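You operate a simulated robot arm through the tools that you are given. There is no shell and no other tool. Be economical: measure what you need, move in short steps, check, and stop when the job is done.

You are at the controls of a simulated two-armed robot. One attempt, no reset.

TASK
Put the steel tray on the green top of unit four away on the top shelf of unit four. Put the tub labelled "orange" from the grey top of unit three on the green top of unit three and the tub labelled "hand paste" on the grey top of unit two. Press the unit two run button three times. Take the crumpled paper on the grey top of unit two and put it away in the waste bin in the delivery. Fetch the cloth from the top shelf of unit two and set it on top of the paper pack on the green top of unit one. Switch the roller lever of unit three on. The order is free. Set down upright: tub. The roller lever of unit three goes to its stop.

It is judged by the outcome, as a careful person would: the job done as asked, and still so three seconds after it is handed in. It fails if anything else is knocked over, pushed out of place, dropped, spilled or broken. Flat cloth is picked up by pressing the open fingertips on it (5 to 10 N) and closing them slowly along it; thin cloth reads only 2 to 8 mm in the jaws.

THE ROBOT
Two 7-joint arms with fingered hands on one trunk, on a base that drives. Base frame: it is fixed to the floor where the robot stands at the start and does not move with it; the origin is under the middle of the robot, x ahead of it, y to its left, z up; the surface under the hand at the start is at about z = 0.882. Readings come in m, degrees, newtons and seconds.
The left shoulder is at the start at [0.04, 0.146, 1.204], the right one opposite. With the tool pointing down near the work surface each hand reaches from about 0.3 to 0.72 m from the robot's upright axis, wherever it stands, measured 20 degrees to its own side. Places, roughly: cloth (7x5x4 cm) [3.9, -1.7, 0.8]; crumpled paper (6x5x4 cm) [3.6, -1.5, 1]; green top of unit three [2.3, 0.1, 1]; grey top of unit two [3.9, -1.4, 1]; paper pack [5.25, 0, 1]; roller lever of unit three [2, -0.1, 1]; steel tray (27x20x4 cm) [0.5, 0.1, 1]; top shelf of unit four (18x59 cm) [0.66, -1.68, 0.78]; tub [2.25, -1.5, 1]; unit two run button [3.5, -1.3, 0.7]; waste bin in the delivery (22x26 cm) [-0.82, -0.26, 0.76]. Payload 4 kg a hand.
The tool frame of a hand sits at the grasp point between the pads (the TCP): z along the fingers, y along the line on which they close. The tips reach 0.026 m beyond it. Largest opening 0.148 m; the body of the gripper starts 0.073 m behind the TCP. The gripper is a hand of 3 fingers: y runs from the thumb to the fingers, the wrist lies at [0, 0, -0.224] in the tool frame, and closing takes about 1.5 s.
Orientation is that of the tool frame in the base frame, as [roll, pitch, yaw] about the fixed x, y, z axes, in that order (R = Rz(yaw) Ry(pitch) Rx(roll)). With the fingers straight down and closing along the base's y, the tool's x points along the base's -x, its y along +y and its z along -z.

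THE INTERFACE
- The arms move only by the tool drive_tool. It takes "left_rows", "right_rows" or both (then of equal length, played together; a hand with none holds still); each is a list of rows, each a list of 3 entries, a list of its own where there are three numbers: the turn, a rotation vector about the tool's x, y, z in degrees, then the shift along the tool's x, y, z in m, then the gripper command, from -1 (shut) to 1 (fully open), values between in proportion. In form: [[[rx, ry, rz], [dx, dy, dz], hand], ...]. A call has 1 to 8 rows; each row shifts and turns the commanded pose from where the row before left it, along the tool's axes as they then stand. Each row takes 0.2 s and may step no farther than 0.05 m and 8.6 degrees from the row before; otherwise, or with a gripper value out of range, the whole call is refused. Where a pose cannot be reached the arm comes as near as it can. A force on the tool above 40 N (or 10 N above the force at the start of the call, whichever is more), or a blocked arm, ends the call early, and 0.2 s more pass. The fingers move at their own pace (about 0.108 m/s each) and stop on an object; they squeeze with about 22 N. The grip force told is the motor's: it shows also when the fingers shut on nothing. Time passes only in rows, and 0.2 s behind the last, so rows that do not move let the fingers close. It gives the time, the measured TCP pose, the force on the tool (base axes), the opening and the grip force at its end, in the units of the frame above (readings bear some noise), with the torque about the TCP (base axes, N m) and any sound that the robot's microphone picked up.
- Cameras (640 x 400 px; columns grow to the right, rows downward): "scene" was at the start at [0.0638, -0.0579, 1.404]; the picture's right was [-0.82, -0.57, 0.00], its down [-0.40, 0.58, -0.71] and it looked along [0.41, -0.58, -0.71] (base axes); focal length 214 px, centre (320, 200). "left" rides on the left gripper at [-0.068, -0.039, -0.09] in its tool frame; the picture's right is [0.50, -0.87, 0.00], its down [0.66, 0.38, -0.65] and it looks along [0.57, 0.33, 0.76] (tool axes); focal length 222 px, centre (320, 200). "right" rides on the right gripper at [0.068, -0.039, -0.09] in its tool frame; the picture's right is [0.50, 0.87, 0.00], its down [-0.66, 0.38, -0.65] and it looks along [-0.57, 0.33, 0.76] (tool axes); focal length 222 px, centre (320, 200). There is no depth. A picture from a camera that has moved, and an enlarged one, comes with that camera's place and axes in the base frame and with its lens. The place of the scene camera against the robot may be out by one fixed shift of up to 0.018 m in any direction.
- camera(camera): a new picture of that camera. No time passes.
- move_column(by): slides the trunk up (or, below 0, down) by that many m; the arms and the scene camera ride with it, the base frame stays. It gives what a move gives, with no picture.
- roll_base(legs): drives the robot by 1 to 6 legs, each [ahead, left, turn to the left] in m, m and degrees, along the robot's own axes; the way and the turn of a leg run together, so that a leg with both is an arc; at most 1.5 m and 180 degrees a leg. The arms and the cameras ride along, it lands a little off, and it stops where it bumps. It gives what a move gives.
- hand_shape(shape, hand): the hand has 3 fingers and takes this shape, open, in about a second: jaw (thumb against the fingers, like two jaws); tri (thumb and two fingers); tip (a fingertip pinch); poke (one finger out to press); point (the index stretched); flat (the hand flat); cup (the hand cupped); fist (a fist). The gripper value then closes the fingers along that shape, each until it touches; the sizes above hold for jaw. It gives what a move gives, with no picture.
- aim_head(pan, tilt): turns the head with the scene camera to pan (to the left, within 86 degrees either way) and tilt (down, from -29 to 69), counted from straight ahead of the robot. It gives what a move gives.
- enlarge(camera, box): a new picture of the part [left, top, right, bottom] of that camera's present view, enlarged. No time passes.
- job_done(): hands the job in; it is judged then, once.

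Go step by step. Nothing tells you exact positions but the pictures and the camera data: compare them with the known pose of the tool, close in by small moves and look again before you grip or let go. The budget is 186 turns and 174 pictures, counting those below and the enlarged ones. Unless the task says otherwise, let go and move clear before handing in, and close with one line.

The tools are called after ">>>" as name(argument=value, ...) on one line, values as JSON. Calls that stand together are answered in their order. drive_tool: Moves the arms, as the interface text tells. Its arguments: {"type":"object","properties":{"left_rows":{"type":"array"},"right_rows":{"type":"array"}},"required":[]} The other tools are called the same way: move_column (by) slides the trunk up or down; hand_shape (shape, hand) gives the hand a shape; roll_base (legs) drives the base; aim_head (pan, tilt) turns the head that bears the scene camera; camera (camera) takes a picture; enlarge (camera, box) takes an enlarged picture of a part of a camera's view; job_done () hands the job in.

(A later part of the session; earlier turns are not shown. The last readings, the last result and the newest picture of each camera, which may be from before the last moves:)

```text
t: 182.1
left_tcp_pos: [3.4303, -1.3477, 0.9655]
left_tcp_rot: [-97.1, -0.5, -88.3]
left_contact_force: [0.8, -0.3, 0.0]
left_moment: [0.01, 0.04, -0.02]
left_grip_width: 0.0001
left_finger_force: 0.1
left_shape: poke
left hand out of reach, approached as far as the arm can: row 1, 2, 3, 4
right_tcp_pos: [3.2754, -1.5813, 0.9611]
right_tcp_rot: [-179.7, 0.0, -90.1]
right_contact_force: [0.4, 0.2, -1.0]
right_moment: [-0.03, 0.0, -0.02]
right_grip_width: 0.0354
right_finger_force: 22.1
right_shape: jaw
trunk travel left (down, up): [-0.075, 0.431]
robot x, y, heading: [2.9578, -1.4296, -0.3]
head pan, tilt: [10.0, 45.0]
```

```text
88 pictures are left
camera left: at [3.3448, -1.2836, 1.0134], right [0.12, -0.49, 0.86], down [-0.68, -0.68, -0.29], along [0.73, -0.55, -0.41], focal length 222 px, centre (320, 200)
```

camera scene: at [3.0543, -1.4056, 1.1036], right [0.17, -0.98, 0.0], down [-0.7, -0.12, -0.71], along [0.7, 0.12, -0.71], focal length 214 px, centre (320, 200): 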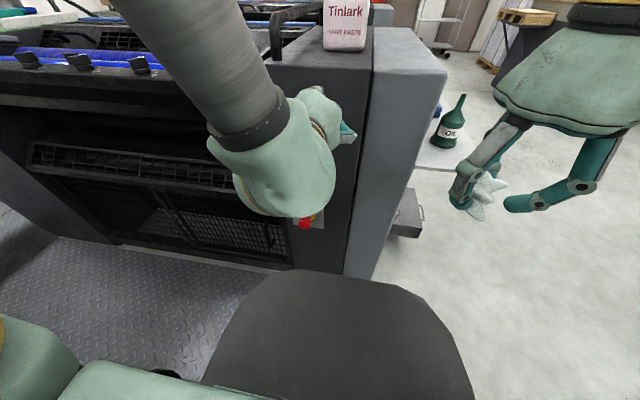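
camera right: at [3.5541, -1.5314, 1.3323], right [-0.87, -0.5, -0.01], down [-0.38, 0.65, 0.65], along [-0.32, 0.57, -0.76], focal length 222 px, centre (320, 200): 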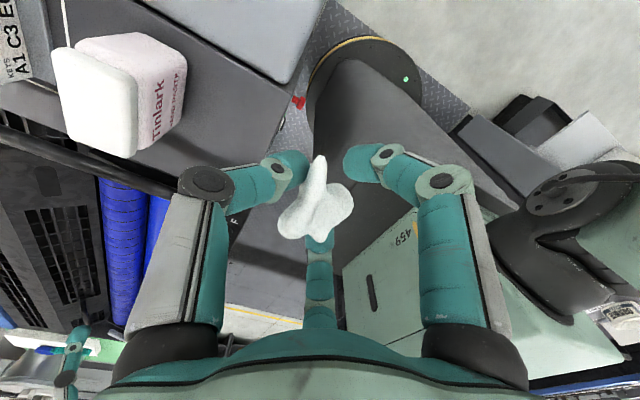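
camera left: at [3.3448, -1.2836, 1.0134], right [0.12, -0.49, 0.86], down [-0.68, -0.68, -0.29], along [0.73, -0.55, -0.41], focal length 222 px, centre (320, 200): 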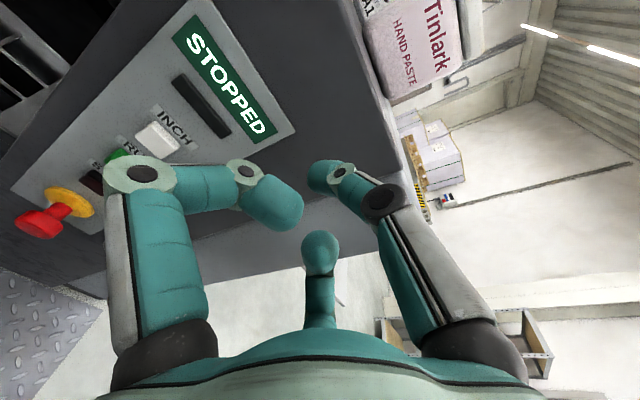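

The arm is too folded here. I'll stand back, further right and turned 15° left, so the left wrist has room; the hand also needs a clear look at which finger pokes.

>>> roll_base(legs=[[-0.04, 0, 0], [0, -0.2, 0], [0, 0, 15]])

>>> hand_shape(shape="point", hand="left")

>>> camera(camera="scene")

>>> camera(camera="left")

```text
t: 185.1
left_tcp_pos: [3.3541, -1.4295, 0.965]
left_tcp_rot: [-97.2, -0.7, -73.1]
left_contact_force: [-0.7, -0.5, 0.4]
left_moment: [0.02, -0.02, 0.01]
left_grip_width: 0.0002
left_finger_force: 0.1
left_shape: poke
right_tcp_pos: [3.2647, -1.6938, 0.9606]
right_tcp_rot: [-179.7, 0.2, -75.1]
right_contact_force: [0.0, -0.3, -0.6]
right_moment: [0.05, 0.03, 0.01]
right_grip_width: 0.0353
right_finger_force: 22.1
right_shape: jaw
trunk travel left (down, up): [-0.075, 0.431]
robot x, y, heading: [2.9179, -1.6306, 15.1]
head pan, tilt: [10.0, 45.0]
```

```text
t: 185.9
left_tcp_pos: [3.3547, -1.4296, 0.9644]
left_tcp_rot: [-97.2, -0.6, -73.1]
left_contact_force: [-0.2, -0.2, 0.3]
left_moment: [0.01, -0.01, -0.01]
left_grip_width: 0.142
left_finger_force: 0.1
left_shape: point
right_tcp_pos: [3.2657, -1.6945, 0.9617]
right_tcp_rot: [-179.8, 0.2, -75.0]
right_contact_force: [0.2, -0.3, -0.5]
right_moment: [0.02, -0.02, 0.01]
right_grip_width: 0.0354
right_finger_force: 21.7
right_shape: jaw
trunk travel left (down, up): [-0.075, 0.431]
robot x, y, heading: [2.9192, -1.631, 15.4]
head pan, tilt: [10.0, 45.0]
```

```text
87 pictures are left
camera scene: at [3.0086, -1.5827, 1.1035], right [0.43, -0.9, 0.0], down [-0.64, -0.3, -0.71], along [0.64, 0.3, -0.71], focal length 214 px, centre (320, 200)
```

scene: 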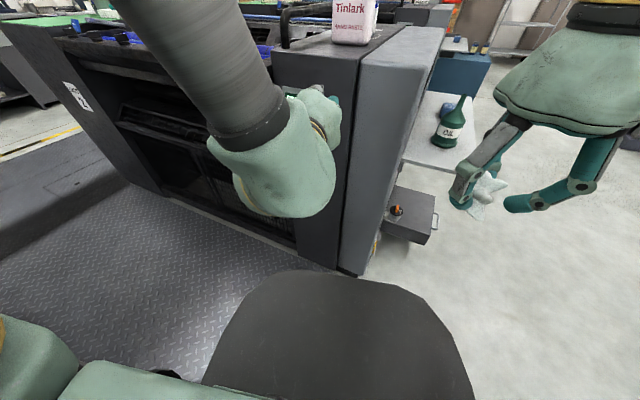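

```text
86 pictures are left
camera left: at [3.2546, -1.3904, 1.0132], right [0.25, -0.44, 0.86], down [-0.47, -0.83, -0.29], along [0.84, -0.34, -0.41], focal length 222 px, centre (320, 200)
```

left: 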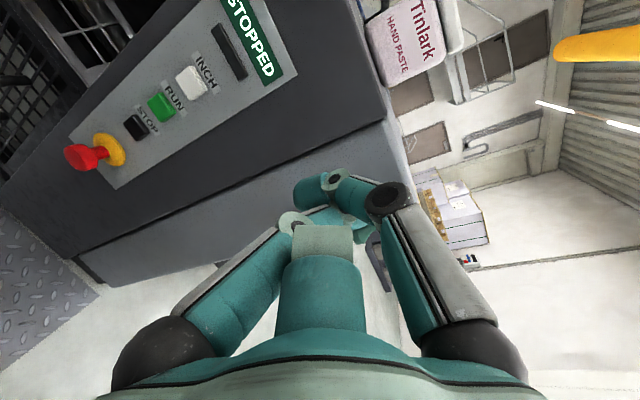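

RUN triangulates at ≈[3.512,−1.294,.745]. I return to the poke shape (its tip lies on the tool axis), straighten the hand along +x and bring it level with the button, still short of it.

>>> hand_shape(shape="poke", hand="left")

>>> drive_tool(left_rows=[[[3.4, 7.8, 0], [0, 0, 0], 1], [[3.4, 7.8, 0], [0, 0, 0], 1], [[0, 0, 0], [-0.022, 0.037, 0], 1], [[0, 0, 0], [-0.022, 0.037, 0], 1], [[0, 0, 0], [-0.022, 0.037, 0], 1], [[0, 0, 0], [-0.022, 0.037, 0], 1], [[0, 0, 0], [-0.022, 0.037, 0], 1], [[0, 0, 0], [-0.022, 0.037, 0], 1]])

>>> camera(camera="left")

>>> camera(camera="scene")

```text
t: 186.8
left_tcp_pos: [3.3547, -1.4306, 0.9655]
left_tcp_rot: [-97.1, -0.6, -73.2]
left_contact_force: [-1.0, 0.5, 0.5]
left_moment: [0.01, 0.0, 0.04]
left_grip_width: 0.0001
left_finger_force: 0.1
left_shape: poke
right_tcp_pos: [3.265, -1.6952, 0.9621]
right_tcp_rot: [-179.8, 0.2, -75.0]
right_contact_force: [0.7, -0.1, -0.2]
right_moment: [0.01, 0.03, 0.02]
right_grip_width: 0.0353
right_finger_force: 22.1
right_shape: jaw
trunk travel left (down, up): [-0.075, 0.431]
robot x, y, heading: [2.918, -1.6332, 15.2]
head pan, tilt: [10.0, 45.0]
```

```text
t: 188.7
left_tcp_pos: [3.3556, -1.4613, 0.9238]
left_tcp_rot: [-96.5, -3.2, -73.5]
left_contact_force: [-1.5, -0.3, 0.1]
left_moment: [-0.03, 0.0, -0.01]
left_grip_width: 0.0
left_finger_force: 0.1
left_shape: poke
left hand out of reach, approached as far as the arm can: row 1, 2, 3, 4, 5, 6, 7, 8
right_tcp_pos: [3.2659, -1.6943, 0.9605]
right_tcp_rot: [-179.8, 0.3, -75.0]
right_contact_force: [-0.8, -0.7, 1.0]
right_moment: [0.01, -0.02, 0.01]
right_grip_width: 0.0354
right_finger_force: 22.0
right_shape: jaw
trunk travel left (down, up): [-0.075, 0.431]
robot x, y, heading: [2.9205, -1.6331, 15.3]
head pan, tilt: [10.0, 45.0]
```

```text
85 pictures are left
camera left: at [3.2549, -1.4195, 0.9687], right [0.22, -0.4, 0.89], down [-0.47, -0.84, -0.26], along [0.85, -0.36, -0.38], focal length 222 px, centre (320, 200)
```

left: 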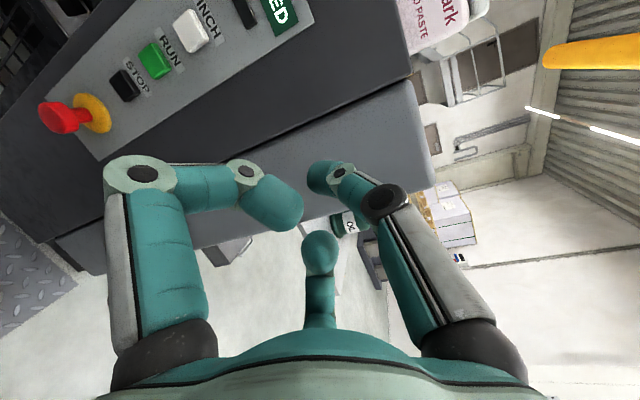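

```text
84 pictures are left
camera scene: at [3.0087, -1.5827, 1.1035], right [0.43, -0.9, 0.0], down [-0.64, -0.3, -0.71], along [0.64, 0.3, -0.71], focal length 214 px, centre (320, 200)
```

scene: 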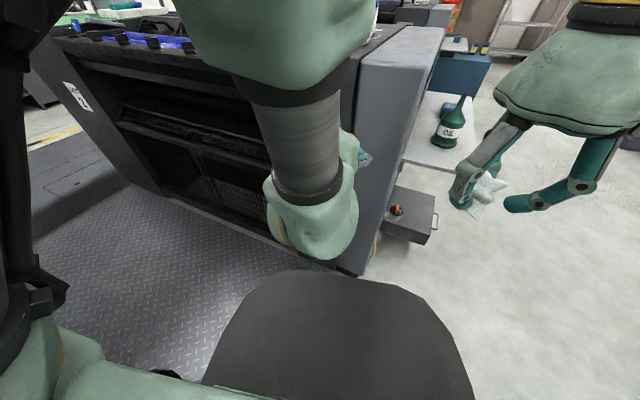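

The wrist is at its limit for a level approach. A 45° down-forward finger can press just as well, so I tip the hand back and raise the trunk a little.

>>> drive_tool(left_rows=[[[-7.6, 0, 0], [0, 0, 0], 1], [[-7.6, 0, 0], [0, 0, 0], 1], [[-7.6, 0, 0], [0, 0, 0], 1], [[-7.6, 0, 0], [0, 0, 0], 1], [[-7.6, 0, 0], [0, 0, 0], 1], [[0, 0, 0], [0, 0, 0], 1]])

>>> move_column(by=0.1)

```text
t: 190.1
left_tcp_pos: [3.3565, -1.4646, 0.9084]
left_tcp_rot: [-134.4, -0.9, -75.2]
left_contact_force: [-0.1, 0.0, -0.3]
left_moment: [-0.02, -0.01, -0.01]
left_grip_width: 0.0
left_finger_force: 0.1
left_shape: poke
right_tcp_pos: [3.2645, -1.6947, 0.9611]
right_tcp_rot: [-179.9, 0.2, -75.1]
right_contact_force: [0.3, 0.6, -0.3]
right_moment: [0.0, 0.01, -0.02]
right_grip_width: 0.0358
right_finger_force: 21.9
right_shape: jaw
trunk travel left (down, up): [-0.075, 0.431]
robot x, y, heading: [2.9199, -1.6316, 15.4]
head pan, tilt: [10.0, 45.0]
```

```text
t: 191.4
left_tcp_pos: [3.3562, -1.4644, 1.0091]
left_tcp_rot: [-134.2, -0.8, -75.1]
left_contact_force: [-0.6, -1.1, 0.0]
left_moment: [0.0, 0.03, 0.0]
left_grip_width: 0.0
left_finger_force: 0.0
left_shape: poke
right_tcp_pos: [3.2662, -1.6937, 1.0622]
right_tcp_rot: [-179.8, 0.3, -75.1]
right_contact_force: [1.3, 0.5, 0.2]
right_moment: [-0.02, 0.0, 0.03]
right_grip_width: 0.0354
right_finger_force: 22.2
right_shape: jaw
trunk travel left (down, up): [-0.175, 0.331]
robot x, y, heading: [2.9169, -1.6325, 15.3]
head pan, tilt: [10.0, 45.0]
```

>>> drive_tool(left_rows=[[[0, 0, 0], [-0.017, 0.0118, 0.0317], 1], [[0, 0, 0], [-0.017, 0.0118, 0.0317], 1], [[0, 0, 0], [-0.017, 0.0118, 0.0317], 1], [[0, 0, 0], [-0.017, 0.0118, 0.0317], 1], [[0, 0, 0], [-0.017, 0.0118, 0.0317], 1], [[0, 0, 0], [-0.017, 0.0118, 0.0317], 1], [[0, 0, 0], [-0.017, 0.0118, 0.0317], 1], [[0, 0, 0], [-0.017, 0.0118, 0.0317], 1]])

>>> camera(camera="left")

>>> camera(camera="scene")

```text
t: 193.2
left_tcp_pos: [3.4323, -1.3125, 0.7725]
left_tcp_rot: [-134.4, -0.8, -75.2]
left_contact_force: [-0.5, 0.2, -1.3]
left_moment: [0.01, -0.03, 0.03]
left_grip_width: 0.0
left_finger_force: 0.0
left_shape: poke
left hand out of reach, approached as far as the arm can: row 8
right_tcp_pos: [3.2668, -1.6966, 1.0606]
right_tcp_rot: [-179.9, 0.1, -75.0]
right_contact_force: [-0.3, -0.1, 0.0]
right_moment: [0.0, -0.01, -0.01]
right_grip_width: 0.035
right_finger_force: 21.5
right_shape: jaw
trunk travel left (down, up): [-0.175, 0.331]
robot x, y, heading: [2.9165, -1.629, 15.4]
head pan, tilt: [10.0, 45.0]
```

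```text
83 pictures are left
camera left: at [3.3794, -1.256, 0.8624], right [0.71, -0.32, 0.63], down [-0.54, -0.82, 0.2], along [0.45, -0.48, -0.76], focal length 222 px, centre (320, 200)
```

left: 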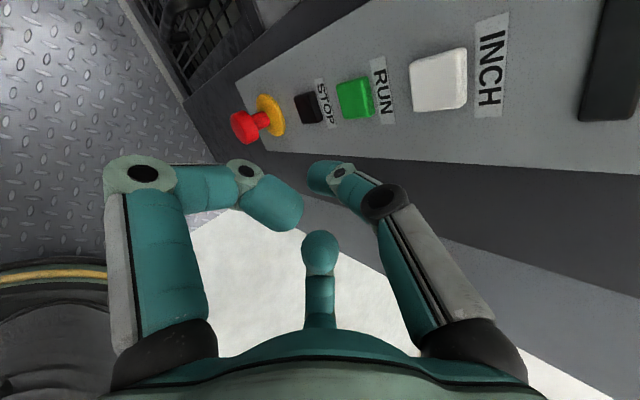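

```text
82 pictures are left
camera scene: at [3.009, -1.5838, 1.2049], right [0.43, -0.9, 0.0], down [-0.64, -0.3, -0.71], along [0.64, 0.3, -0.71], focal length 214 px, centre (320, 200)
```

scene: 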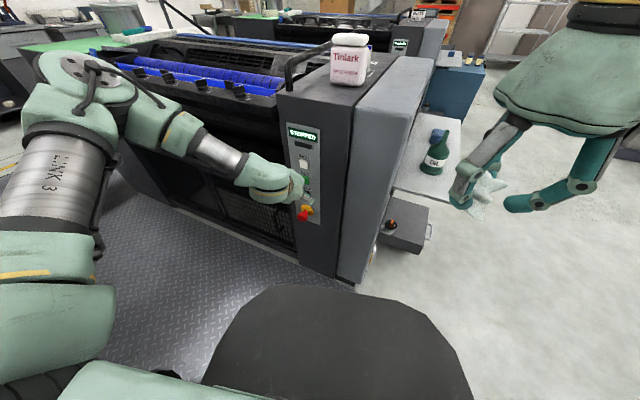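

>>> enlarge(camera="scene", box=[220, 120, 360, 240])

```text
3.33 times, centred on (290, 180) of scene
camera zoom: at [3.009, -1.5838, 1.2049], right [0.43, -0.9, 0.0], down [-0.64, -0.3, -0.71], along [0.64, 0.3, -0.71], focal length 715 px, centre (420, 267)
```

zoom: 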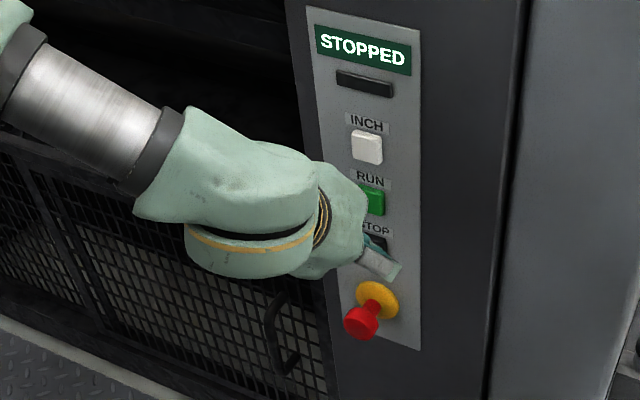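

The thumb is the poking finger, but at 45° its knuckle would come close to INCH. I pitch the hand up by 20° more so the tip clearly leads.

>>> drive_tool(left_rows=[[[5, 0, 0], [0, 0, 0], 1], [[5, 0, 0], [0, 0, 0], 1], [[5, 0, 0], [0, 0, 0], 1], [[5, 0, 0], [0, 0, 0], 1], [[0, 0, 0], [0, 0, 0], 1]])

>>> camera(camera="left")

```text
t: 194.4
left_tcp_pos: [3.4306, -1.3115, 0.7723]
left_tcp_rot: [-134.4, -0.8, -75.3]
left_contact_force: [0.3, 0.2, -0.3]
left_moment: [-0.02, -0.01, -0.01]
left_grip_width: 0.0
left_finger_force: 0.0
left_shape: poke
left hand out of reach, approached as far as the arm can: row 1, 2, 3, 4
right_tcp_pos: [3.266, -1.6942, 1.063]
right_tcp_rot: [-179.8, 0.0, -74.9]
right_contact_force: [0.0, 0.1, -0.1]
right_moment: [0.01, -0.03, -0.02]
right_grip_width: 0.0352
right_finger_force: 21.8
right_shape: jaw
trunk travel left (down, up): [-0.175, 0.331]
robot x, y, heading: [2.9157, -1.6293, 15.3]
head pan, tilt: [10.0, 45.0]
```

```text
80 pictures are left
camera left: at [3.3789, -1.2552, 0.862], right [0.71, -0.32, 0.63], down [-0.54, -0.82, 0.2], along [0.45, -0.48, -0.76], focal length 222 px, centre (320, 200)
```

left: 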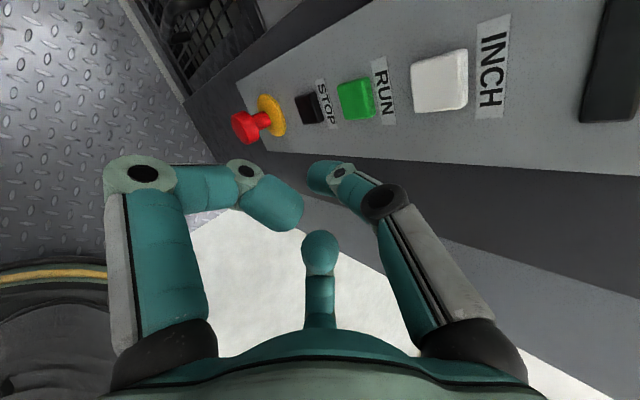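

I raise and retract the hand, drop the trunk 0.17 m so the arm is at button height, then pitch up.

>>> drive_tool(left_rows=[[[0, 0, 0], [0, -0.0195, -0.037], 1], [[0, 0, 0], [0, -0.0195, -0.037], 1], [[0, 0, 0], [0, -0.0195, -0.037], 1], [[0, 0, 0], [0, -0.0195, -0.037], 1], [[0, 0, 0], [0, 0, 0], 1]])

>>> move_column(by=-0.17)

>>> drive_tool(left_rows=[[[5, 0, 0], [0, 0, 0], 1], [[5, 0, 0], [0, 0, 0], 1], [[5, 0, 0], [0, 0, 0], 1], [[5, 0, 0], [0, 0, 0], 1], [[0, 0, 0], [0, 0, 0], 1]])

>>> camera(camera="left")

```text
t: 195.6
left_tcp_pos: [3.3811, -1.3227, 0.9306]
left_tcp_rot: [-134.5, -0.8, -75.2]
left_contact_force: [0.4, 0.2, 0.3]
left_moment: [-0.04, 0.03, -0.01]
left_grip_width: 0.0001
left_finger_force: 0.1
left_shape: poke
right_tcp_pos: [3.2665, -1.6951, 1.0629]
right_tcp_rot: [-179.8, 0.2, -75.0]
right_contact_force: [0.2, -0.3, -0.9]
right_moment: [0.0, -0.02, 0.0]
right_grip_width: 0.0352
right_finger_force: 22.0
right_shape: jaw
trunk travel left (down, up): [-0.175, 0.331]
robot x, y, heading: [2.9179, -1.6283, 15.3]
head pan, tilt: [10.0, 45.0]
```

```text
t: 197.5
left_tcp_pos: [3.3805, -1.3217, 0.7626]
left_tcp_rot: [-134.5, -0.8, -75.2]
left_contact_force: [-0.4, 0.6, 0.0]
left_moment: [0.0, -0.03, -0.01]
left_grip_width: 0.0
left_finger_force: 0.0
left_shape: poke
right_tcp_pos: [3.2655, -1.695, 0.8931]
right_tcp_rot: [-179.7, 0.2, -75.0]
right_contact_force: [0.4, 0.0, -0.5]
right_moment: [0.0, -0.02, -0.02]
right_grip_width: 0.0354
right_finger_force: 21.9
right_shape: jaw
trunk travel left (down, up): [-0.005, 0.501]
robot x, y, heading: [2.9167, -1.6309, 15.1]
head pan, tilt: [10.0, 45.0]
```

```text
t: 198.7
left_tcp_pos: [3.3821, -1.3233, 0.7666]
left_tcp_rot: [-121.9, -0.6, -75.7]
left_contact_force: [-0.2, -0.4, 0.0]
left_moment: [0.01, 0.0, -0.02]
left_grip_width: 0.0002
left_finger_force: 0.0
left_shape: poke
left hand out of reach, approached as far as the arm can: row 3, 4
right_tcp_pos: [3.2656, -1.6947, 0.892]
right_tcp_rot: [-179.9, 0.2, -75.0]
right_contact_force: [0.0, 0.1, 0.1]
right_moment: [0.01, -0.02, 0.0]
right_grip_width: 0.0356
right_finger_force: 22.0
right_shape: jaw
trunk travel left (down, up): [-0.005, 0.501]
robot x, y, heading: [2.9184, -1.6324, 15.2]
head pan, tilt: [10.0, 45.0]
```

```text
79 pictures are left
camera left: at [3.3121, -1.2711, 0.8473], right [0.56, -0.37, 0.74], down [-0.57, -0.82, 0.03], along [0.6, -0.44, -0.67], focal length 222 px, centre (320, 200)
```

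left: 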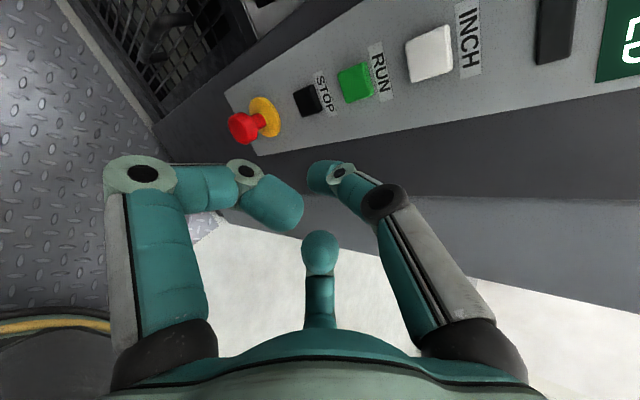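

The tip now leads clearly. I approach to about 4 cm in front of RUN and check.

>>> drive_tool(left_rows=[[[0, 0, 0], [-0.0066, -0.0136, 0.035], 1], [[0, 0, 0], [-0.0066, -0.0136, 0.035], 1], [[0, 0, 0], [0, 0, 0], 1]])

>>> camera(camera="left")

>>> enlarge(camera="scene", box=[200, 20, 360, 140])

```text
t: 199.5
left_tcp_pos: [3.4521, -1.2926, 0.7533]
left_tcp_rot: [-121.9, -0.6, -75.8]
left_contact_force: [0.9, 0.3, 0.4]
left_moment: [0.0, 0.01, -0.01]
left_grip_width: 0.0
left_finger_force: 0.0
left_shape: poke
right_tcp_pos: [3.2649, -1.6948, 0.8936]
right_tcp_rot: [-179.8, 0.1, -75.0]
right_contact_force: [-0.1, -0.1, 0.8]
right_moment: [0.0, 0.0, 0.01]
right_grip_width: 0.0352
right_finger_force: 22.0
right_shape: jaw
trunk travel left (down, up): [-0.005, 0.501]
robot x, y, heading: [2.9198, -1.6289, 15.2]
head pan, tilt: [10.0, 45.0]
```

```text
78 pictures are left
camera left: at [3.3814, -1.2409, 0.8328], right [0.56, -0.36, 0.74], down [-0.57, -0.82, 0.03], along [0.6, -0.44, -0.67], focal length 222 px, centre (320, 200)
```

left: 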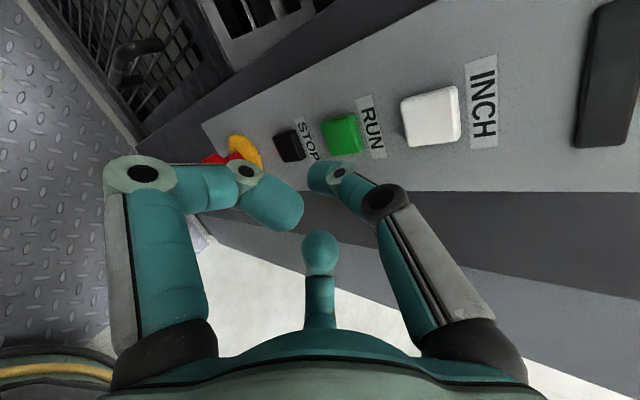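

```text
3.33 times, centred on (280, 80) of scene
camera zoom: at [3.0084, -1.5828, 1.035], right [0.43, -0.9, 0.0], down [-0.64, -0.3, -0.71], along [0.64, 0.3, -0.71], focal length 715 px, centre (453, 600)
```

zoom: 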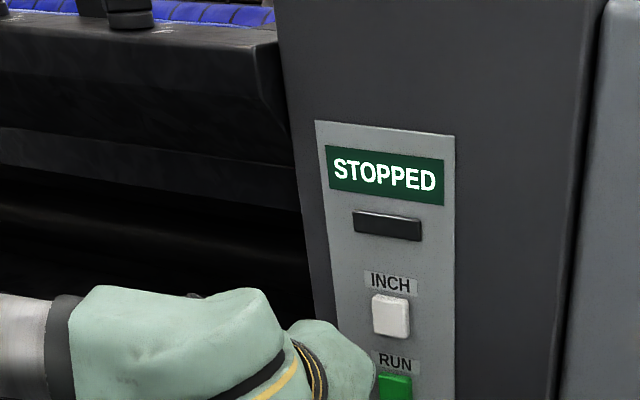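

By projection the tip would land at RUN's label edge, so I correct 10 mm down and 5 mm left, and advance 2 cm.

>>> drive_tool(left_rows=[[[0, 0, 0], [-0.0048, 0.0079, 0.0063], 1], [[0, 0, 0], [0.005, -0.0103, 0.0164], 1], [[0, 0, 0], [0, 0, 0], 1]])

>>> camera(camera="left")

```text
t: 200.3
left_tcp_pos: [3.4703, -1.2874, 0.742]
left_tcp_rot: [-122.0, -0.6, -75.8]
left_contact_force: [-0.4, 0.4, -0.7]
left_moment: [0.02, 0.01, 0.0]
left_grip_width: 0.0001
left_finger_force: 0.0
left_shape: poke
right_tcp_pos: [3.2656, -1.6952, 0.8931]
right_tcp_rot: [-179.9, 0.2, -75.1]
right_contact_force: [0.2, -0.3, 0.7]
right_moment: [-0.02, 0.01, 0.03]
right_grip_width: 0.0355
right_finger_force: 21.4
right_shape: jaw
trunk travel left (down, up): [-0.005, 0.501]
robot x, y, heading: [2.9187, -1.6351, 15.3]
head pan, tilt: [10.0, 45.0]
```

```text
76 pictures are left
camera left: at [3.4011, -1.236, 0.823], right [0.57, -0.37, 0.74], down [-0.57, -0.82, 0.03], along [0.6, -0.44, -0.67], focal length 222 px, centre (320, 200)
```

left: 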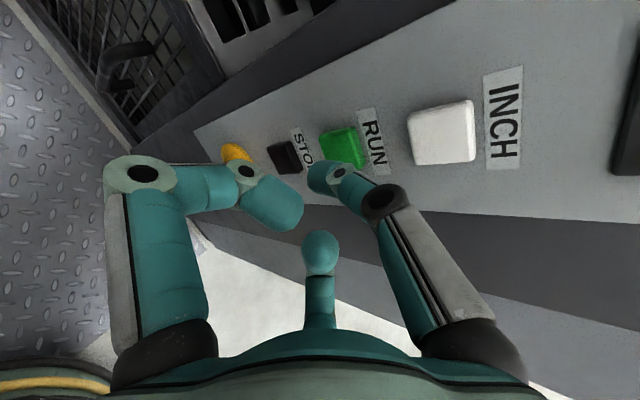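

Alignment is right on RUN now. I advance in small steps to contact.

>>> drive_tool(left_rows=[[[0, 0, 0], [0.0025, -0.0051, 0.0082], 1], [[0, 0, 0], [0.0012, -0.0026, 0.0041], 1], [[0, 0, 0], [0.0007, -0.0015, 0.0025], 1], [[0, 0, 0], [0, 0, 0], 1]])

>>> camera(camera="left")

```text
t: 201.3
left_tcp_pos: [3.4893, -1.2876, 0.7434]
left_tcp_rot: [-122.0, -0.6, -75.8]
left_contact_force: [0.0, 0.2, -0.5]
left_moment: [-0.05, 0.02, -0.01]
left_grip_width: 0.0002
left_finger_force: 0.1
left_shape: poke
right_tcp_pos: [3.2652, -1.6955, 0.8928]
right_tcp_rot: [-179.9, 0.1, -75.0]
right_contact_force: [-0.3, -0.1, 0.3]
right_moment: [0.0, 0.02, -0.02]
right_grip_width: 0.0352
right_finger_force: 22.4
right_shape: jaw
trunk travel left (down, up): [-0.005, 0.501]
robot x, y, heading: [2.9186, -1.6327, 15.3]
head pan, tilt: [10.0, 45.0]
```

```text
75 pictures are left
camera left: at [3.4188, -1.2359, 0.8231], right [0.57, -0.36, 0.74], down [-0.57, -0.82, 0.03], along [0.6, -0.44, -0.67], focal length 222 px, centre (320, 200)
```

left: 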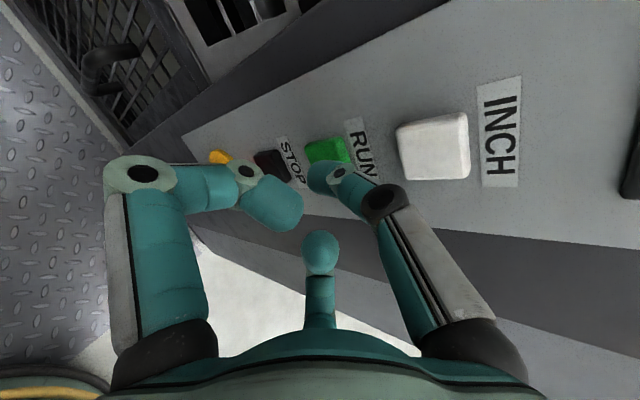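

>>> drive_tool(left_rows=[[[0, 0, 0], [0.0007, 0.0004, 0.0035], 1], [[0, 0, 0], [0.0007, -0.0015, 0.0025], 1], [[0, 0, 0], [0.0007, -0.0015, 0.0025], 1], [[0, 0, 0], [0.0007, -0.0015, 0.0025], 1], [[0, 0, 0], [0, 0, 0], 1]])

>>> camera(camera="left")

```text
t: 202.5
left_tcp_pos: [3.5009, -1.2864, 0.7408]
left_tcp_rot: [-122.0, -0.6, -75.7]
left_contact_force: [0.2, -0.1, -0.4]
left_moment: [-0.01, -0.01, -0.02]
left_grip_width: 0.0
left_finger_force: 0.1
left_shape: poke
right_tcp_pos: [3.2646, -1.6943, 0.8938]
right_tcp_rot: [-179.8, 0.2, -75.0]
right_contact_force: [0.3, -0.4, -0.4]
right_moment: [-0.03, -0.02, -0.01]
right_grip_width: 0.0354
right_finger_force: 21.6
right_shape: jaw
trunk travel left (down, up): [-0.005, 0.501]
robot x, y, heading: [2.9156, -1.6314, 15.4]
head pan, tilt: [10.0, 45.0]
```

```text
74 pictures are left
camera left: at [3.4311, -1.2355, 0.8212], right [0.57, -0.36, 0.74], down [-0.57, -0.82, 0.03], along [0.6, -0.44, -0.67], focal length 222 px, centre (320, 200)
```

left: 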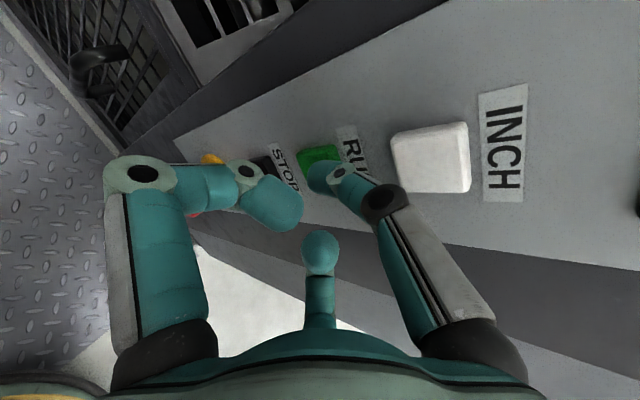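

>>> drive_tool(left_rows=[[[0, 0, 0], [0.0007, -0.0015, 0.0025], 1], [[0, 0, 0], [0.0007, -0.0015, 0.0025], 1], [[0, 0, 0], [0.0007, -0.0015, 0.0025], 1], [[0, 0, 0], [0, 0, 0], 1]])

>>> enlarge(camera="left", box=[220, 100, 500, 260])

```text
t: 203.5
left_tcp_pos: [3.5094, -1.2873, 0.7416]
left_tcp_rot: [-122.0, -0.7, -75.7]
left_contact_force: [-3.4, 0.5, -0.5]
left_moment: [0.01, 0.01, -0.01]
left_grip_width: 0.0003
left_finger_force: 0.0
left_shape: poke
right_tcp_pos: [3.2646, -1.695, 0.8922]
right_tcp_rot: [-179.7, 0.2, -75.0]
right_contact_force: [-0.2, 0.6, -0.9]
right_moment: [0.01, 0.0, -0.03]
right_grip_width: 0.0352
right_finger_force: 21.7
right_shape: jaw
trunk travel left (down, up): [-0.005, 0.501]
robot x, y, heading: [2.9162, -1.6318, 15.4]
head pan, tilt: [10.0, 45.0]
heard: click
```

```text
2.29 times, centred on (360, 180) of left
camera zoom: at [3.44, -1.2354, 0.8207], right [0.57, -0.37, 0.74], down [-0.57, -0.82, 0.03], along [0.59, -0.44, -0.67], focal length 508 px, centre (229, 246)
```

zoom: 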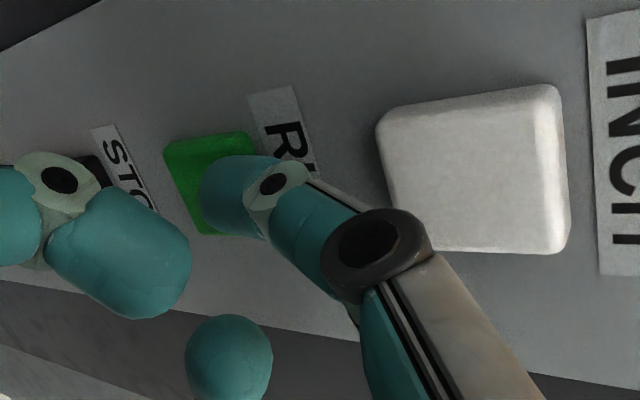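

A click: first press, tip squarely on the green button. I back off 8 mm and press again.

>>> drive_tool(left_rows=[[[0, 0, 0], [-0.0022, 0.0046, -0.0074], 1], [[0, 0, 0], [0, 0, 0], 1], [[0, 0, 0], [0, 0, 0], 1]])

>>> drive_tool(left_rows=[[[0, 0, 0], [0.0015, -0.0031, 0.0049], 1], [[0, 0, 0], [0.0007, -0.0015, 0.0025], 1], [[0, 0, 0], [0, 0, 0], 1], [[0, 0, 0], [0, 0, 0], 1]])

```text
t: 204.3
left_tcp_pos: [3.5017, -1.2872, 0.7412]
left_tcp_rot: [-121.9, -0.5, -75.8]
left_contact_force: [0.3, 1.0, -0.1]
left_moment: [0.01, -0.04, -0.02]
left_grip_width: 0.0002
left_finger_force: 0.1
left_shape: poke
right_tcp_pos: [3.2661, -1.6942, 0.8914]
right_tcp_rot: [-179.8, 0.2, -75.0]
right_contact_force: [-0.1, -0.6, 0.5]
right_moment: [0.0, 0.01, -0.01]
right_grip_width: 0.0353
right_finger_force: 21.6
right_shape: jaw
trunk travel left (down, up): [-0.005, 0.501]
robot x, y, heading: [2.9207, -1.6328, 15.1]
head pan, tilt: [10.0, 45.0]
```

```text
t: 205.3
left_tcp_pos: [3.5088, -1.2873, 0.7409]
left_tcp_rot: [-122.1, -0.6, -75.8]
left_contact_force: [-0.3, 0.4, -0.2]
left_moment: [0.03, 0.03, 0.0]
left_grip_width: 0.0003
left_finger_force: 0.0
left_shape: poke
right_tcp_pos: [3.266, -1.6944, 0.8919]
right_tcp_rot: [-179.9, 0.2, -75.0]
right_contact_force: [-0.3, -0.7, 1.0]
right_moment: [0.03, 0.01, -0.01]
right_grip_width: 0.0352
right_finger_force: 22.6
right_shape: jaw
trunk travel left (down, up): [-0.005, 0.501]
robot x, y, heading: [2.9193, -1.6297, 15.2]
head pan, tilt: [10.0, 45.0]
heard: click
```

Second click. Back off and press a third time.

>>> drive_tool(left_rows=[[[0, 0, 0], [-0.0022, 0.0046, -0.0074], 1], [[0, 0, 0], [0, 0, 0], 1], [[0, 0, 0], [0, 0, 0], 1]])

>>> drive_tool(left_rows=[[[0, 0, 0], [0.0015, -0.0031, 0.0049], 1], [[0, 0, 0], [0.0007, -0.0015, 0.0025], 1], [[0, 0, 0], [0, 0, 0], 1], [[0, 0, 0], [0, 0, 0], 1]])

```text
t: 206.1
left_tcp_pos: [3.5015, -1.2879, 0.741]
left_tcp_rot: [-121.8, -0.6, -75.8]
left_contact_force: [0.7, 0.7, 0.3]
left_moment: [-0.01, -0.03, 0.01]
left_grip_width: 0.0003
left_finger_force: 0.0
left_shape: poke
right_tcp_pos: [3.2649, -1.6949, 0.8929]
right_tcp_rot: [-179.8, 0.2, -74.9]
right_contact_force: [-1.1, -0.4, -0.4]
right_moment: [0.0, -0.01, -0.02]
right_grip_width: 0.0352
right_finger_force: 21.7
right_shape: jaw
trunk travel left (down, up): [-0.005, 0.501]
robot x, y, heading: [2.9217, -1.6342, 15.2]
head pan, tilt: [10.0, 45.0]
```

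```text
t: 207.1
left_tcp_pos: [3.5099, -1.2868, 0.7403]
left_tcp_rot: [-122.0, -0.7, -75.8]
left_contact_force: [-2.0, 0.9, -0.9]
left_moment: [-0.02, 0.03, 0.02]
left_grip_width: 0.0
left_finger_force: 0.0
left_shape: poke
right_tcp_pos: [3.2648, -1.6944, 0.8927]
right_tcp_rot: [-179.8, 0.1, -75.0]
right_contact_force: [0.5, -0.3, -0.8]
right_moment: [-0.04, -0.01, -0.01]
right_grip_width: 0.0351
right_finger_force: 21.6
right_shape: jaw
trunk travel left (down, up): [-0.005, 0.501]
robot x, y, heading: [2.9208, -1.6289, 15.2]
head pan, tilt: [10.0, 45.0]
heard: click
```

Three clicks in all. I withdraw the hand and check the display.

>>> drive_tool(left_rows=[[[0, 0, 0], [-0.005, 0.0103, -0.0164], 1], [[0, 0, 0], [-0.01, 0.0206, -0.0328], 1], [[0, 0, 0], [-0.01, 0.0206, -0.0328], 1], [[0, 0, 0], [0, -0.03, -0.03], 1], [[0, 0, 0], [0, -0.03, -0.03], 1]])

>>> camera(camera="left")

```text
t: 208.3
left_tcp_pos: [3.4101, -1.2857, 0.8238]
left_tcp_rot: [-122.0, -0.5, -75.8]
left_contact_force: [-0.8, 1.0, -0.8]
left_moment: [0.0, 0.01, 0.03]
left_grip_width: 0.0
left_finger_force: 0.0
left_shape: poke
left hand out of reach, approached as far as the arm can: row 3
right_tcp_pos: [3.2659, -1.6943, 0.8928]
right_tcp_rot: [-179.9, 0.2, -75.0]
right_contact_force: [-0.4, -0.7, -0.1]
right_moment: [-0.01, 0.01, 0.03]
right_grip_width: 0.0351
right_finger_force: 21.5
right_shape: jaw
trunk travel left (down, up): [-0.005, 0.501]
robot x, y, heading: [2.9175, -1.631, 15.2]
head pan, tilt: [10.0, 45.0]
```

```text
72 pictures are left
camera left: at [3.3401, -1.2339, 0.9052], right [0.57, -0.37, 0.74], down [-0.57, -0.82, 0.03], along [0.59, -0.44, -0.67], focal length 222 px, centre (320, 200)
```

left: 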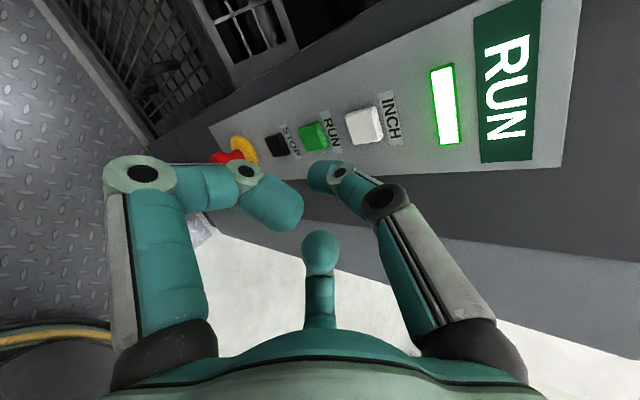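

The display now shows RUN. Next: raise the trunk, return the left hand to jaw pointing down, and go back for the orange tub.

>>> move_column(by=0.37)

>>> hand_shape(shape="jaw", hand="left")

>>> drive_tool(left_rows=[[[-8.3, 0, 0], [0, 0, 0], 1], [[-8.3, 0, 0], [0, 0, 0], 1], [[-8.3, 0, 0], [0, 0, 0], 1], [[-8.3, 0, 0], [0, 0, 0], 1], [[-8.3, 0, 0], [0, 0, 0], 1], [[-8.3, 0, 0], [0, 0, 0], 1], [[-8.2, 0, 0], [0, 0, 0], 1], [[0, 0, 0], [0, 0, -0.03], 1]])

>>> drive_tool(left_rows=[[[0, 0, 8.4], [0, 0, 0], 1], [[0, 0, 8.4], [0, 0, 0], 1], [[0, 0, 8.4], [0, 0, 0], 1], [[0, 0, 8.4], [0, 0, 0], 1], [[0, 0, 8.4], [0, 0, 0], 1], [[0, 0, 8.4], [0, 0, 0], 1], [[0, 0, 8.4], [0, 0, 0], 1], [[0, 0, 8.4], [0, 0, -0.03], 1]])

```text
t: 211.9
left_tcp_pos: [3.4119, -1.2858, 1.1948]
left_tcp_rot: [-121.9, -0.6, -75.7]
left_contact_force: [0.3, -0.2, 0.5]
left_moment: [-0.01, -0.02, -0.02]
left_grip_width: 0.0001
left_finger_force: 0.0
left_shape: poke
right_tcp_pos: [3.2652, -1.6946, 1.261]
right_tcp_rot: [-179.7, 0.1, -75.0]
right_contact_force: [0.7, -0.5, 0.1]
right_moment: [0.0, -0.01, -0.02]
right_grip_width: 0.0354
right_finger_force: 22.0
right_shape: jaw
trunk travel left (down, up): [-0.375, 0.131]
robot x, y, heading: [2.9159, -1.6307, 15.2]
head pan, tilt: [10.0, 45.0]
```

```text
t: 212.8
left_tcp_pos: [3.4115, -1.2856, 1.1945]
left_tcp_rot: [-121.9, -0.6, -75.8]
left_contact_force: [0.5, 0.1, -0.5]
left_moment: [-0.01, 0.01, -0.02]
left_grip_width: 0.148
left_finger_force: 0.0
left_shape: jaw
right_tcp_pos: [3.2661, -1.6935, 1.2617]
right_tcp_rot: [-179.8, 0.3, -74.9]
right_contact_force: [-0.5, 0.6, -0.2]
right_moment: [0.02, 0.01, 0.01]
right_grip_width: 0.0352
right_finger_force: 22.2
right_shape: jaw
trunk travel left (down, up): [-0.375, 0.131]
robot x, y, heading: [2.9155, -1.6319, 15.1]
head pan, tilt: [10.0, 45.0]
```

```text
t: 214.6
left_tcp_pos: [3.4097, -1.2866, 1.2262]
left_tcp_rot: [-180.0, -0.6, -75.8]
left_contact_force: [0.0, 0.0, 0.1]
left_moment: [0.01, -0.01, 0.0]
left_grip_width: 0.148
left_finger_force: 0.0
left_shape: jaw
right_tcp_pos: [3.2646, -1.6957, 1.261]
right_tcp_rot: [-179.7, 0.1, -74.9]
right_contact_force: [-0.6, -0.8, 0.1]
right_moment: [0.02, 0.0, 0.02]
right_grip_width: 0.035
right_finger_force: 22.2
right_shape: jaw
trunk travel left (down, up): [-0.375, 0.131]
robot x, y, heading: [2.9176, -1.6321, 15.0]
head pan, tilt: [10.0, 45.0]
```

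```text
t: 216.4
left_tcp_pos: [3.4102, -1.2878, 1.2525]
left_tcp_rot: [-179.5, -0.2, -143.1]
left_contact_force: [-0.2, -0.5, 0.2]
left_moment: [-0.01, 0.01, -0.02]
left_grip_width: 0.1479
left_finger_force: 0.0
left_shape: jaw
right_tcp_pos: [3.2644, -1.696, 1.2613]
right_tcp_rot: [-179.8, 0.2, -75.0]
right_contact_force: [-0.9, 0.1, -0.2]
right_moment: [-0.04, -0.04, 0.01]
right_grip_width: 0.0352
right_finger_force: 21.9
right_shape: jaw
trunk travel left (down, up): [-0.375, 0.131]
robot x, y, heading: [2.9178, -1.6271, 15.1]
head pan, tilt: [10.0, 45.0]
```

>>> roll_base(legs=[[0.13, 0, 0], [0, 0, 165], [0, -0.37, 0], [0.1, 0, 0]])

>>> drive_tool(left_rows=[[[0, 0, 7.5], [0, 0, -0.03], 1], [[0, 0, 7.5], [0, 0, 0], 1], [[0, 0, 7], [0, 0, 0], 1], [[0, 0, 0], [0, 0, 0], 1]])

>>> aim_head(pan=10, tilt=45)

>>> camera(camera="scene")

>>> camera(camera="left")

```text
t: 227.2
left_tcp_pos: [2.3798, -1.4404, 1.2546]
left_tcp_rot: [-179.4, -0.1, 22.8]
left_contact_force: [0.7, 0.1, -0.2]
left_moment: [-0.03, 0.02, -0.02]
left_grip_width: 0.148
left_finger_force: 0.1
left_shape: jaw
right_tcp_pos: [2.6219, -1.0779, 1.2622]
right_tcp_rot: [-179.6, 0.2, 90.9]
right_contact_force: [0.6, 0.3, -0.3]
right_moment: [0.04, -0.02, 0.01]
right_grip_width: 0.0355
right_finger_force: 22.3
right_shape: jaw
trunk travel left (down, up): [-0.375, 0.131]
robot x, y, heading: [2.9384, -1.223, -178.9]
head pan, tilt: [10.0, 45.0]
```

```text
t: 228.2
left_tcp_pos: [2.3769, -1.4401, 1.2846]
left_tcp_rot: [-179.4, 0.2, 0.7]
left_contact_force: [-0.7, 0.1, -0.1]
left_moment: [0.03, 0.01, 0.0]
left_grip_width: 0.1479
left_finger_force: 0.1
left_shape: jaw
right_tcp_pos: [2.6187, -1.0803, 1.2613]
right_tcp_rot: [-179.7, 0.2, 91.0]
right_contact_force: [-1.0, 0.1, 0.2]
right_moment: [0.02, 0.01, -0.01]
right_grip_width: 0.0348
right_finger_force: 21.3
right_shape: jaw
trunk travel left (down, up): [-0.375, 0.131]
robot x, y, heading: [2.9378, -1.2241, -178.9]
head pan, tilt: [10.0, 45.0]
```

```text
t: 228.8
left_tcp_pos: [2.3775, -1.4408, 1.284]
left_tcp_rot: [-179.4, 0.1, 0.9]
left_contact_force: [0.2, 0.7, 1.0]
left_moment: [0.01, 0.02, 0.0]
left_grip_width: 0.1479
left_finger_force: 0.0
left_shape: jaw
right_tcp_pos: [2.6181, -1.0788, 1.2604]
right_tcp_rot: [-179.8, 0.3, 90.9]
right_contact_force: [-0.1, -0.3, 0.4]
right_moment: [-0.01, 0.0, 0.05]
right_grip_width: 0.0354
right_finger_force: 21.7
right_shape: jaw
trunk travel left (down, up): [-0.375, 0.131]
robot x, y, heading: [2.9389, -1.2244, -178.7]
head pan, tilt: [10.0, 45.0]
```

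```text
71 pictures are left
camera scene: at [2.8361, -1.2323, 1.4038], right [-0.19, 0.98, 0.0], down [0.69, 0.14, -0.71], along [-0.69, -0.14, -0.71], focal length 214 px, centre (320, 200)
```

scene: 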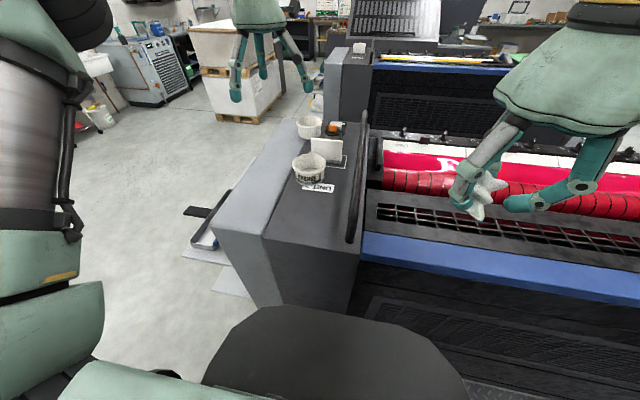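

```text
70 pictures are left
camera left: at [2.3101, -1.404, 1.3739], right [0.49, 0.87, 0.01], down [0.66, -0.38, 0.65], along [0.57, -0.31, -0.76], focal length 222 px, centre (320, 200)
```

left: 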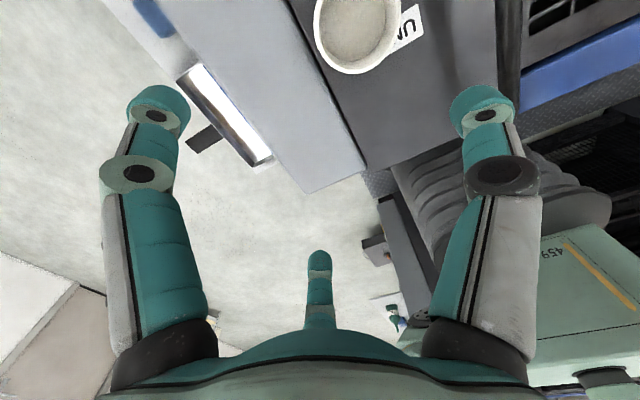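

The tub rim is at ≈[2.344,−1.374]; the left hand now has fingers toward −y, thumb toward +y. I move over it and partly down.

>>> drive_tool(left_rows=[[[0, 0, 0], [-0.017, -0.031, 0], 0.8], [[0, 0, 0], [-0.017, -0.031, 0], 0.8], [[0, 0, 0], [0, 0, 0.045], 0.8], [[0, 0, 0], [0, 0, 0.045], 0.8], [[0, 0, 0], [0, 0, 0.045], 0.8], [[0, 0, 0], [0, 0, 0], 0.8]])

>>> camera(camera="left")

>>> enlarge(camera="scene", box=[230, 80, 410, 220])

```text
t: 230.2
left_tcp_pos: [2.3427, -1.3795, 1.1468]
left_tcp_rot: [-179.3, 0.2, 0.8]
left_contact_force: [-0.3, -0.5, -0.4]
left_moment: [0.03, -0.03, 0.0]
left_grip_width: 0.1338
left_finger_force: 0.0
left_shape: jaw
right_tcp_pos: [2.6198, -1.0804, 1.2624]
right_tcp_rot: [-179.7, 0.1, 90.9]
right_contact_force: [0.8, -0.6, -0.7]
right_moment: [0.0, -0.01, 0.04]
right_grip_width: 0.035
right_finger_force: 21.7
right_shape: jaw
trunk travel left (down, up): [-0.375, 0.131]
robot x, y, heading: [2.9397, -1.2285, -179.0]
head pan, tilt: [10.0, 45.0]
```

```text
69 pictures are left
camera left: at [2.2751, -1.344, 1.2385], right [0.49, 0.87, 0.01], down [0.66, -0.38, 0.65], along [0.57, -0.31, -0.76], focal length 222 px, centre (320, 200)
```

left: 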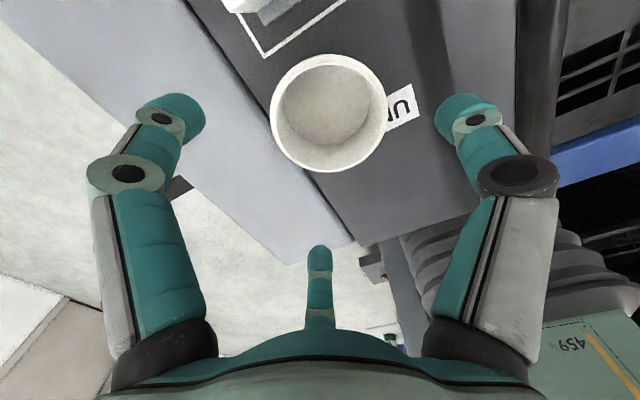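

```text
2.86 times, centred on (320, 150) of scene
camera zoom: at [2.8364, -1.2329, 1.4038], right [-0.19, 0.98, 0.0], down [0.69, 0.14, -0.71], along [-0.69, -0.14, -0.71], focal length 613 px, centre (320, 343)
```

zoom: 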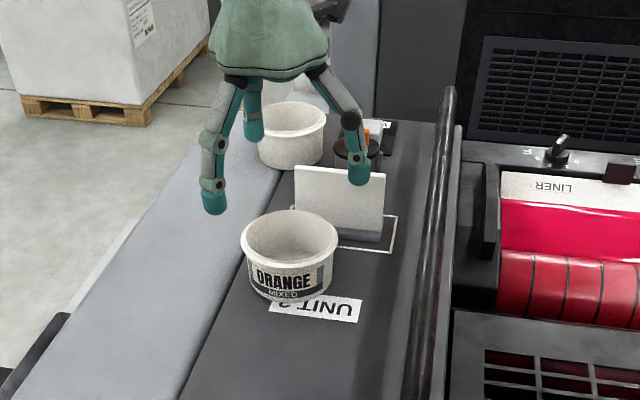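

Centred. Descending and closing slowly.

>>> drive_tool(left_rows=[[[0, 0, 0], [0, 0, 0.04], 0.8], [[0, 0, 0], [0, 0, 0.04], 0.8], [[0, 0, 0], [0, 0, 0.025], 0.8], [[0, 0, 0], [0, 0, 0.01], 0.8], [[0, 0, 0], [0, 0, 0], 0.8]])

>>> camera(camera="left")

```text
t: 231.4
left_tcp_pos: [2.3437, -1.3761, 1.0346]
left_tcp_rot: [-179.5, 0.1, 0.9]
left_contact_force: [0.5, 0.2, -0.6]
left_moment: [0.0, -0.03, -0.02]
left_grip_width: 0.1333
left_finger_force: 0.1
left_shape: jaw
right_tcp_pos: [2.6178, -1.0802, 1.2617]
right_tcp_rot: [-179.9, 0.0, 90.9]
right_contact_force: [0.1, 0.0, 0.6]
right_moment: [-0.03, 0.0, 0.01]
right_grip_width: 0.035
right_finger_force: 21.5
right_shape: jaw
trunk travel left (down, up): [-0.375, 0.131]
robot x, y, heading: [2.9399, -1.2237, -178.9]
head pan, tilt: [10.0, 45.0]
```

```text
67 pictures are left
camera left: at [2.277, -1.339, 1.1241], right [0.49, 0.87, 0.01], down [0.66, -0.38, 0.65], along [0.57, -0.31, -0.76], focal length 222 px, centre (320, 200)
```

left: 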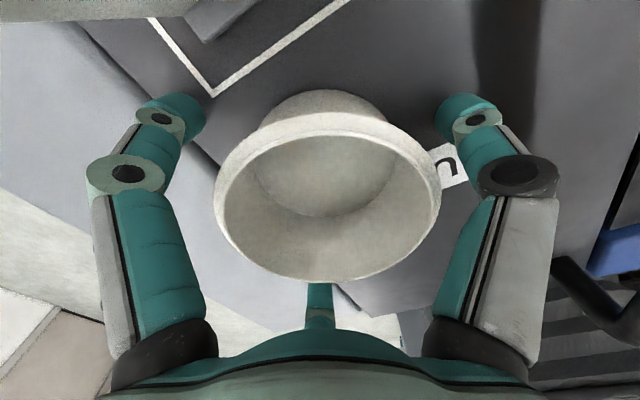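

>>> drive_tool(left_rows=[[[0, 0, 0], [0, 0, 0.006], 0.7], [[0, 0, 0], [0, 0, 0], 0.5], [[0, 0, 0], [0, 0, 0], 0.3], [[0, 0, 0], [0, 0, 0], 0.1], [[0, 0, 0], [0, 0, 0], -0.3], [[0, 0, 0], [0, 0, 0], -1], [[0, 0, 0], [0, 0, 0], -1]])

>>> camera(camera="left")

```text
t: 233.0
left_tcp_pos: [2.3437, -1.3744, 1.0301]
left_tcp_rot: [-179.4, 0.3, 0.8]
left_contact_force: [-1.7, 0.2, 21.1]
left_moment: [-0.53, 0.1, -0.1]
left_grip_width: 0.0758
left_finger_force: 22.3
left_shape: jaw
right_tcp_pos: [2.6198, -1.0798, 1.2625]
right_tcp_rot: [-179.6, 0.2, 90.9]
right_contact_force: [0.0, -0.4, 0.3]
right_moment: [0.0, 0.0, 0.0]
right_grip_width: 0.0351
right_finger_force: 22.4
right_shape: jaw
trunk travel left (down, up): [-0.375, 0.131]
robot x, y, heading: [2.9378, -1.2253, -178.7]
head pan, tilt: [10.0, 45.0]
```

```text
66 pictures are left
camera left: at [2.2782, -1.338, 1.1208], right [0.49, 0.87, 0.01], down [0.66, -0.38, 0.65], along [0.57, -0.31, -0.76], focal length 222 px, centre (320, 200)
```

left: 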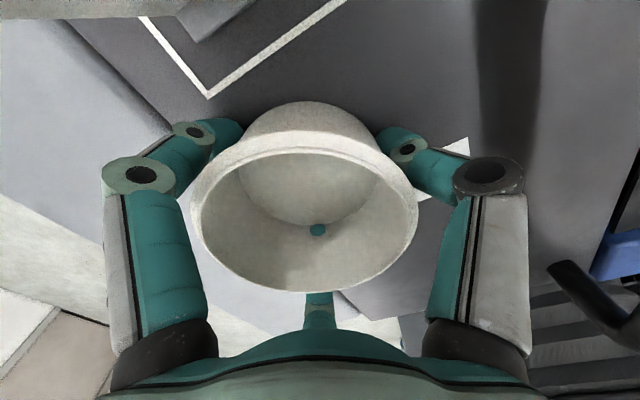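

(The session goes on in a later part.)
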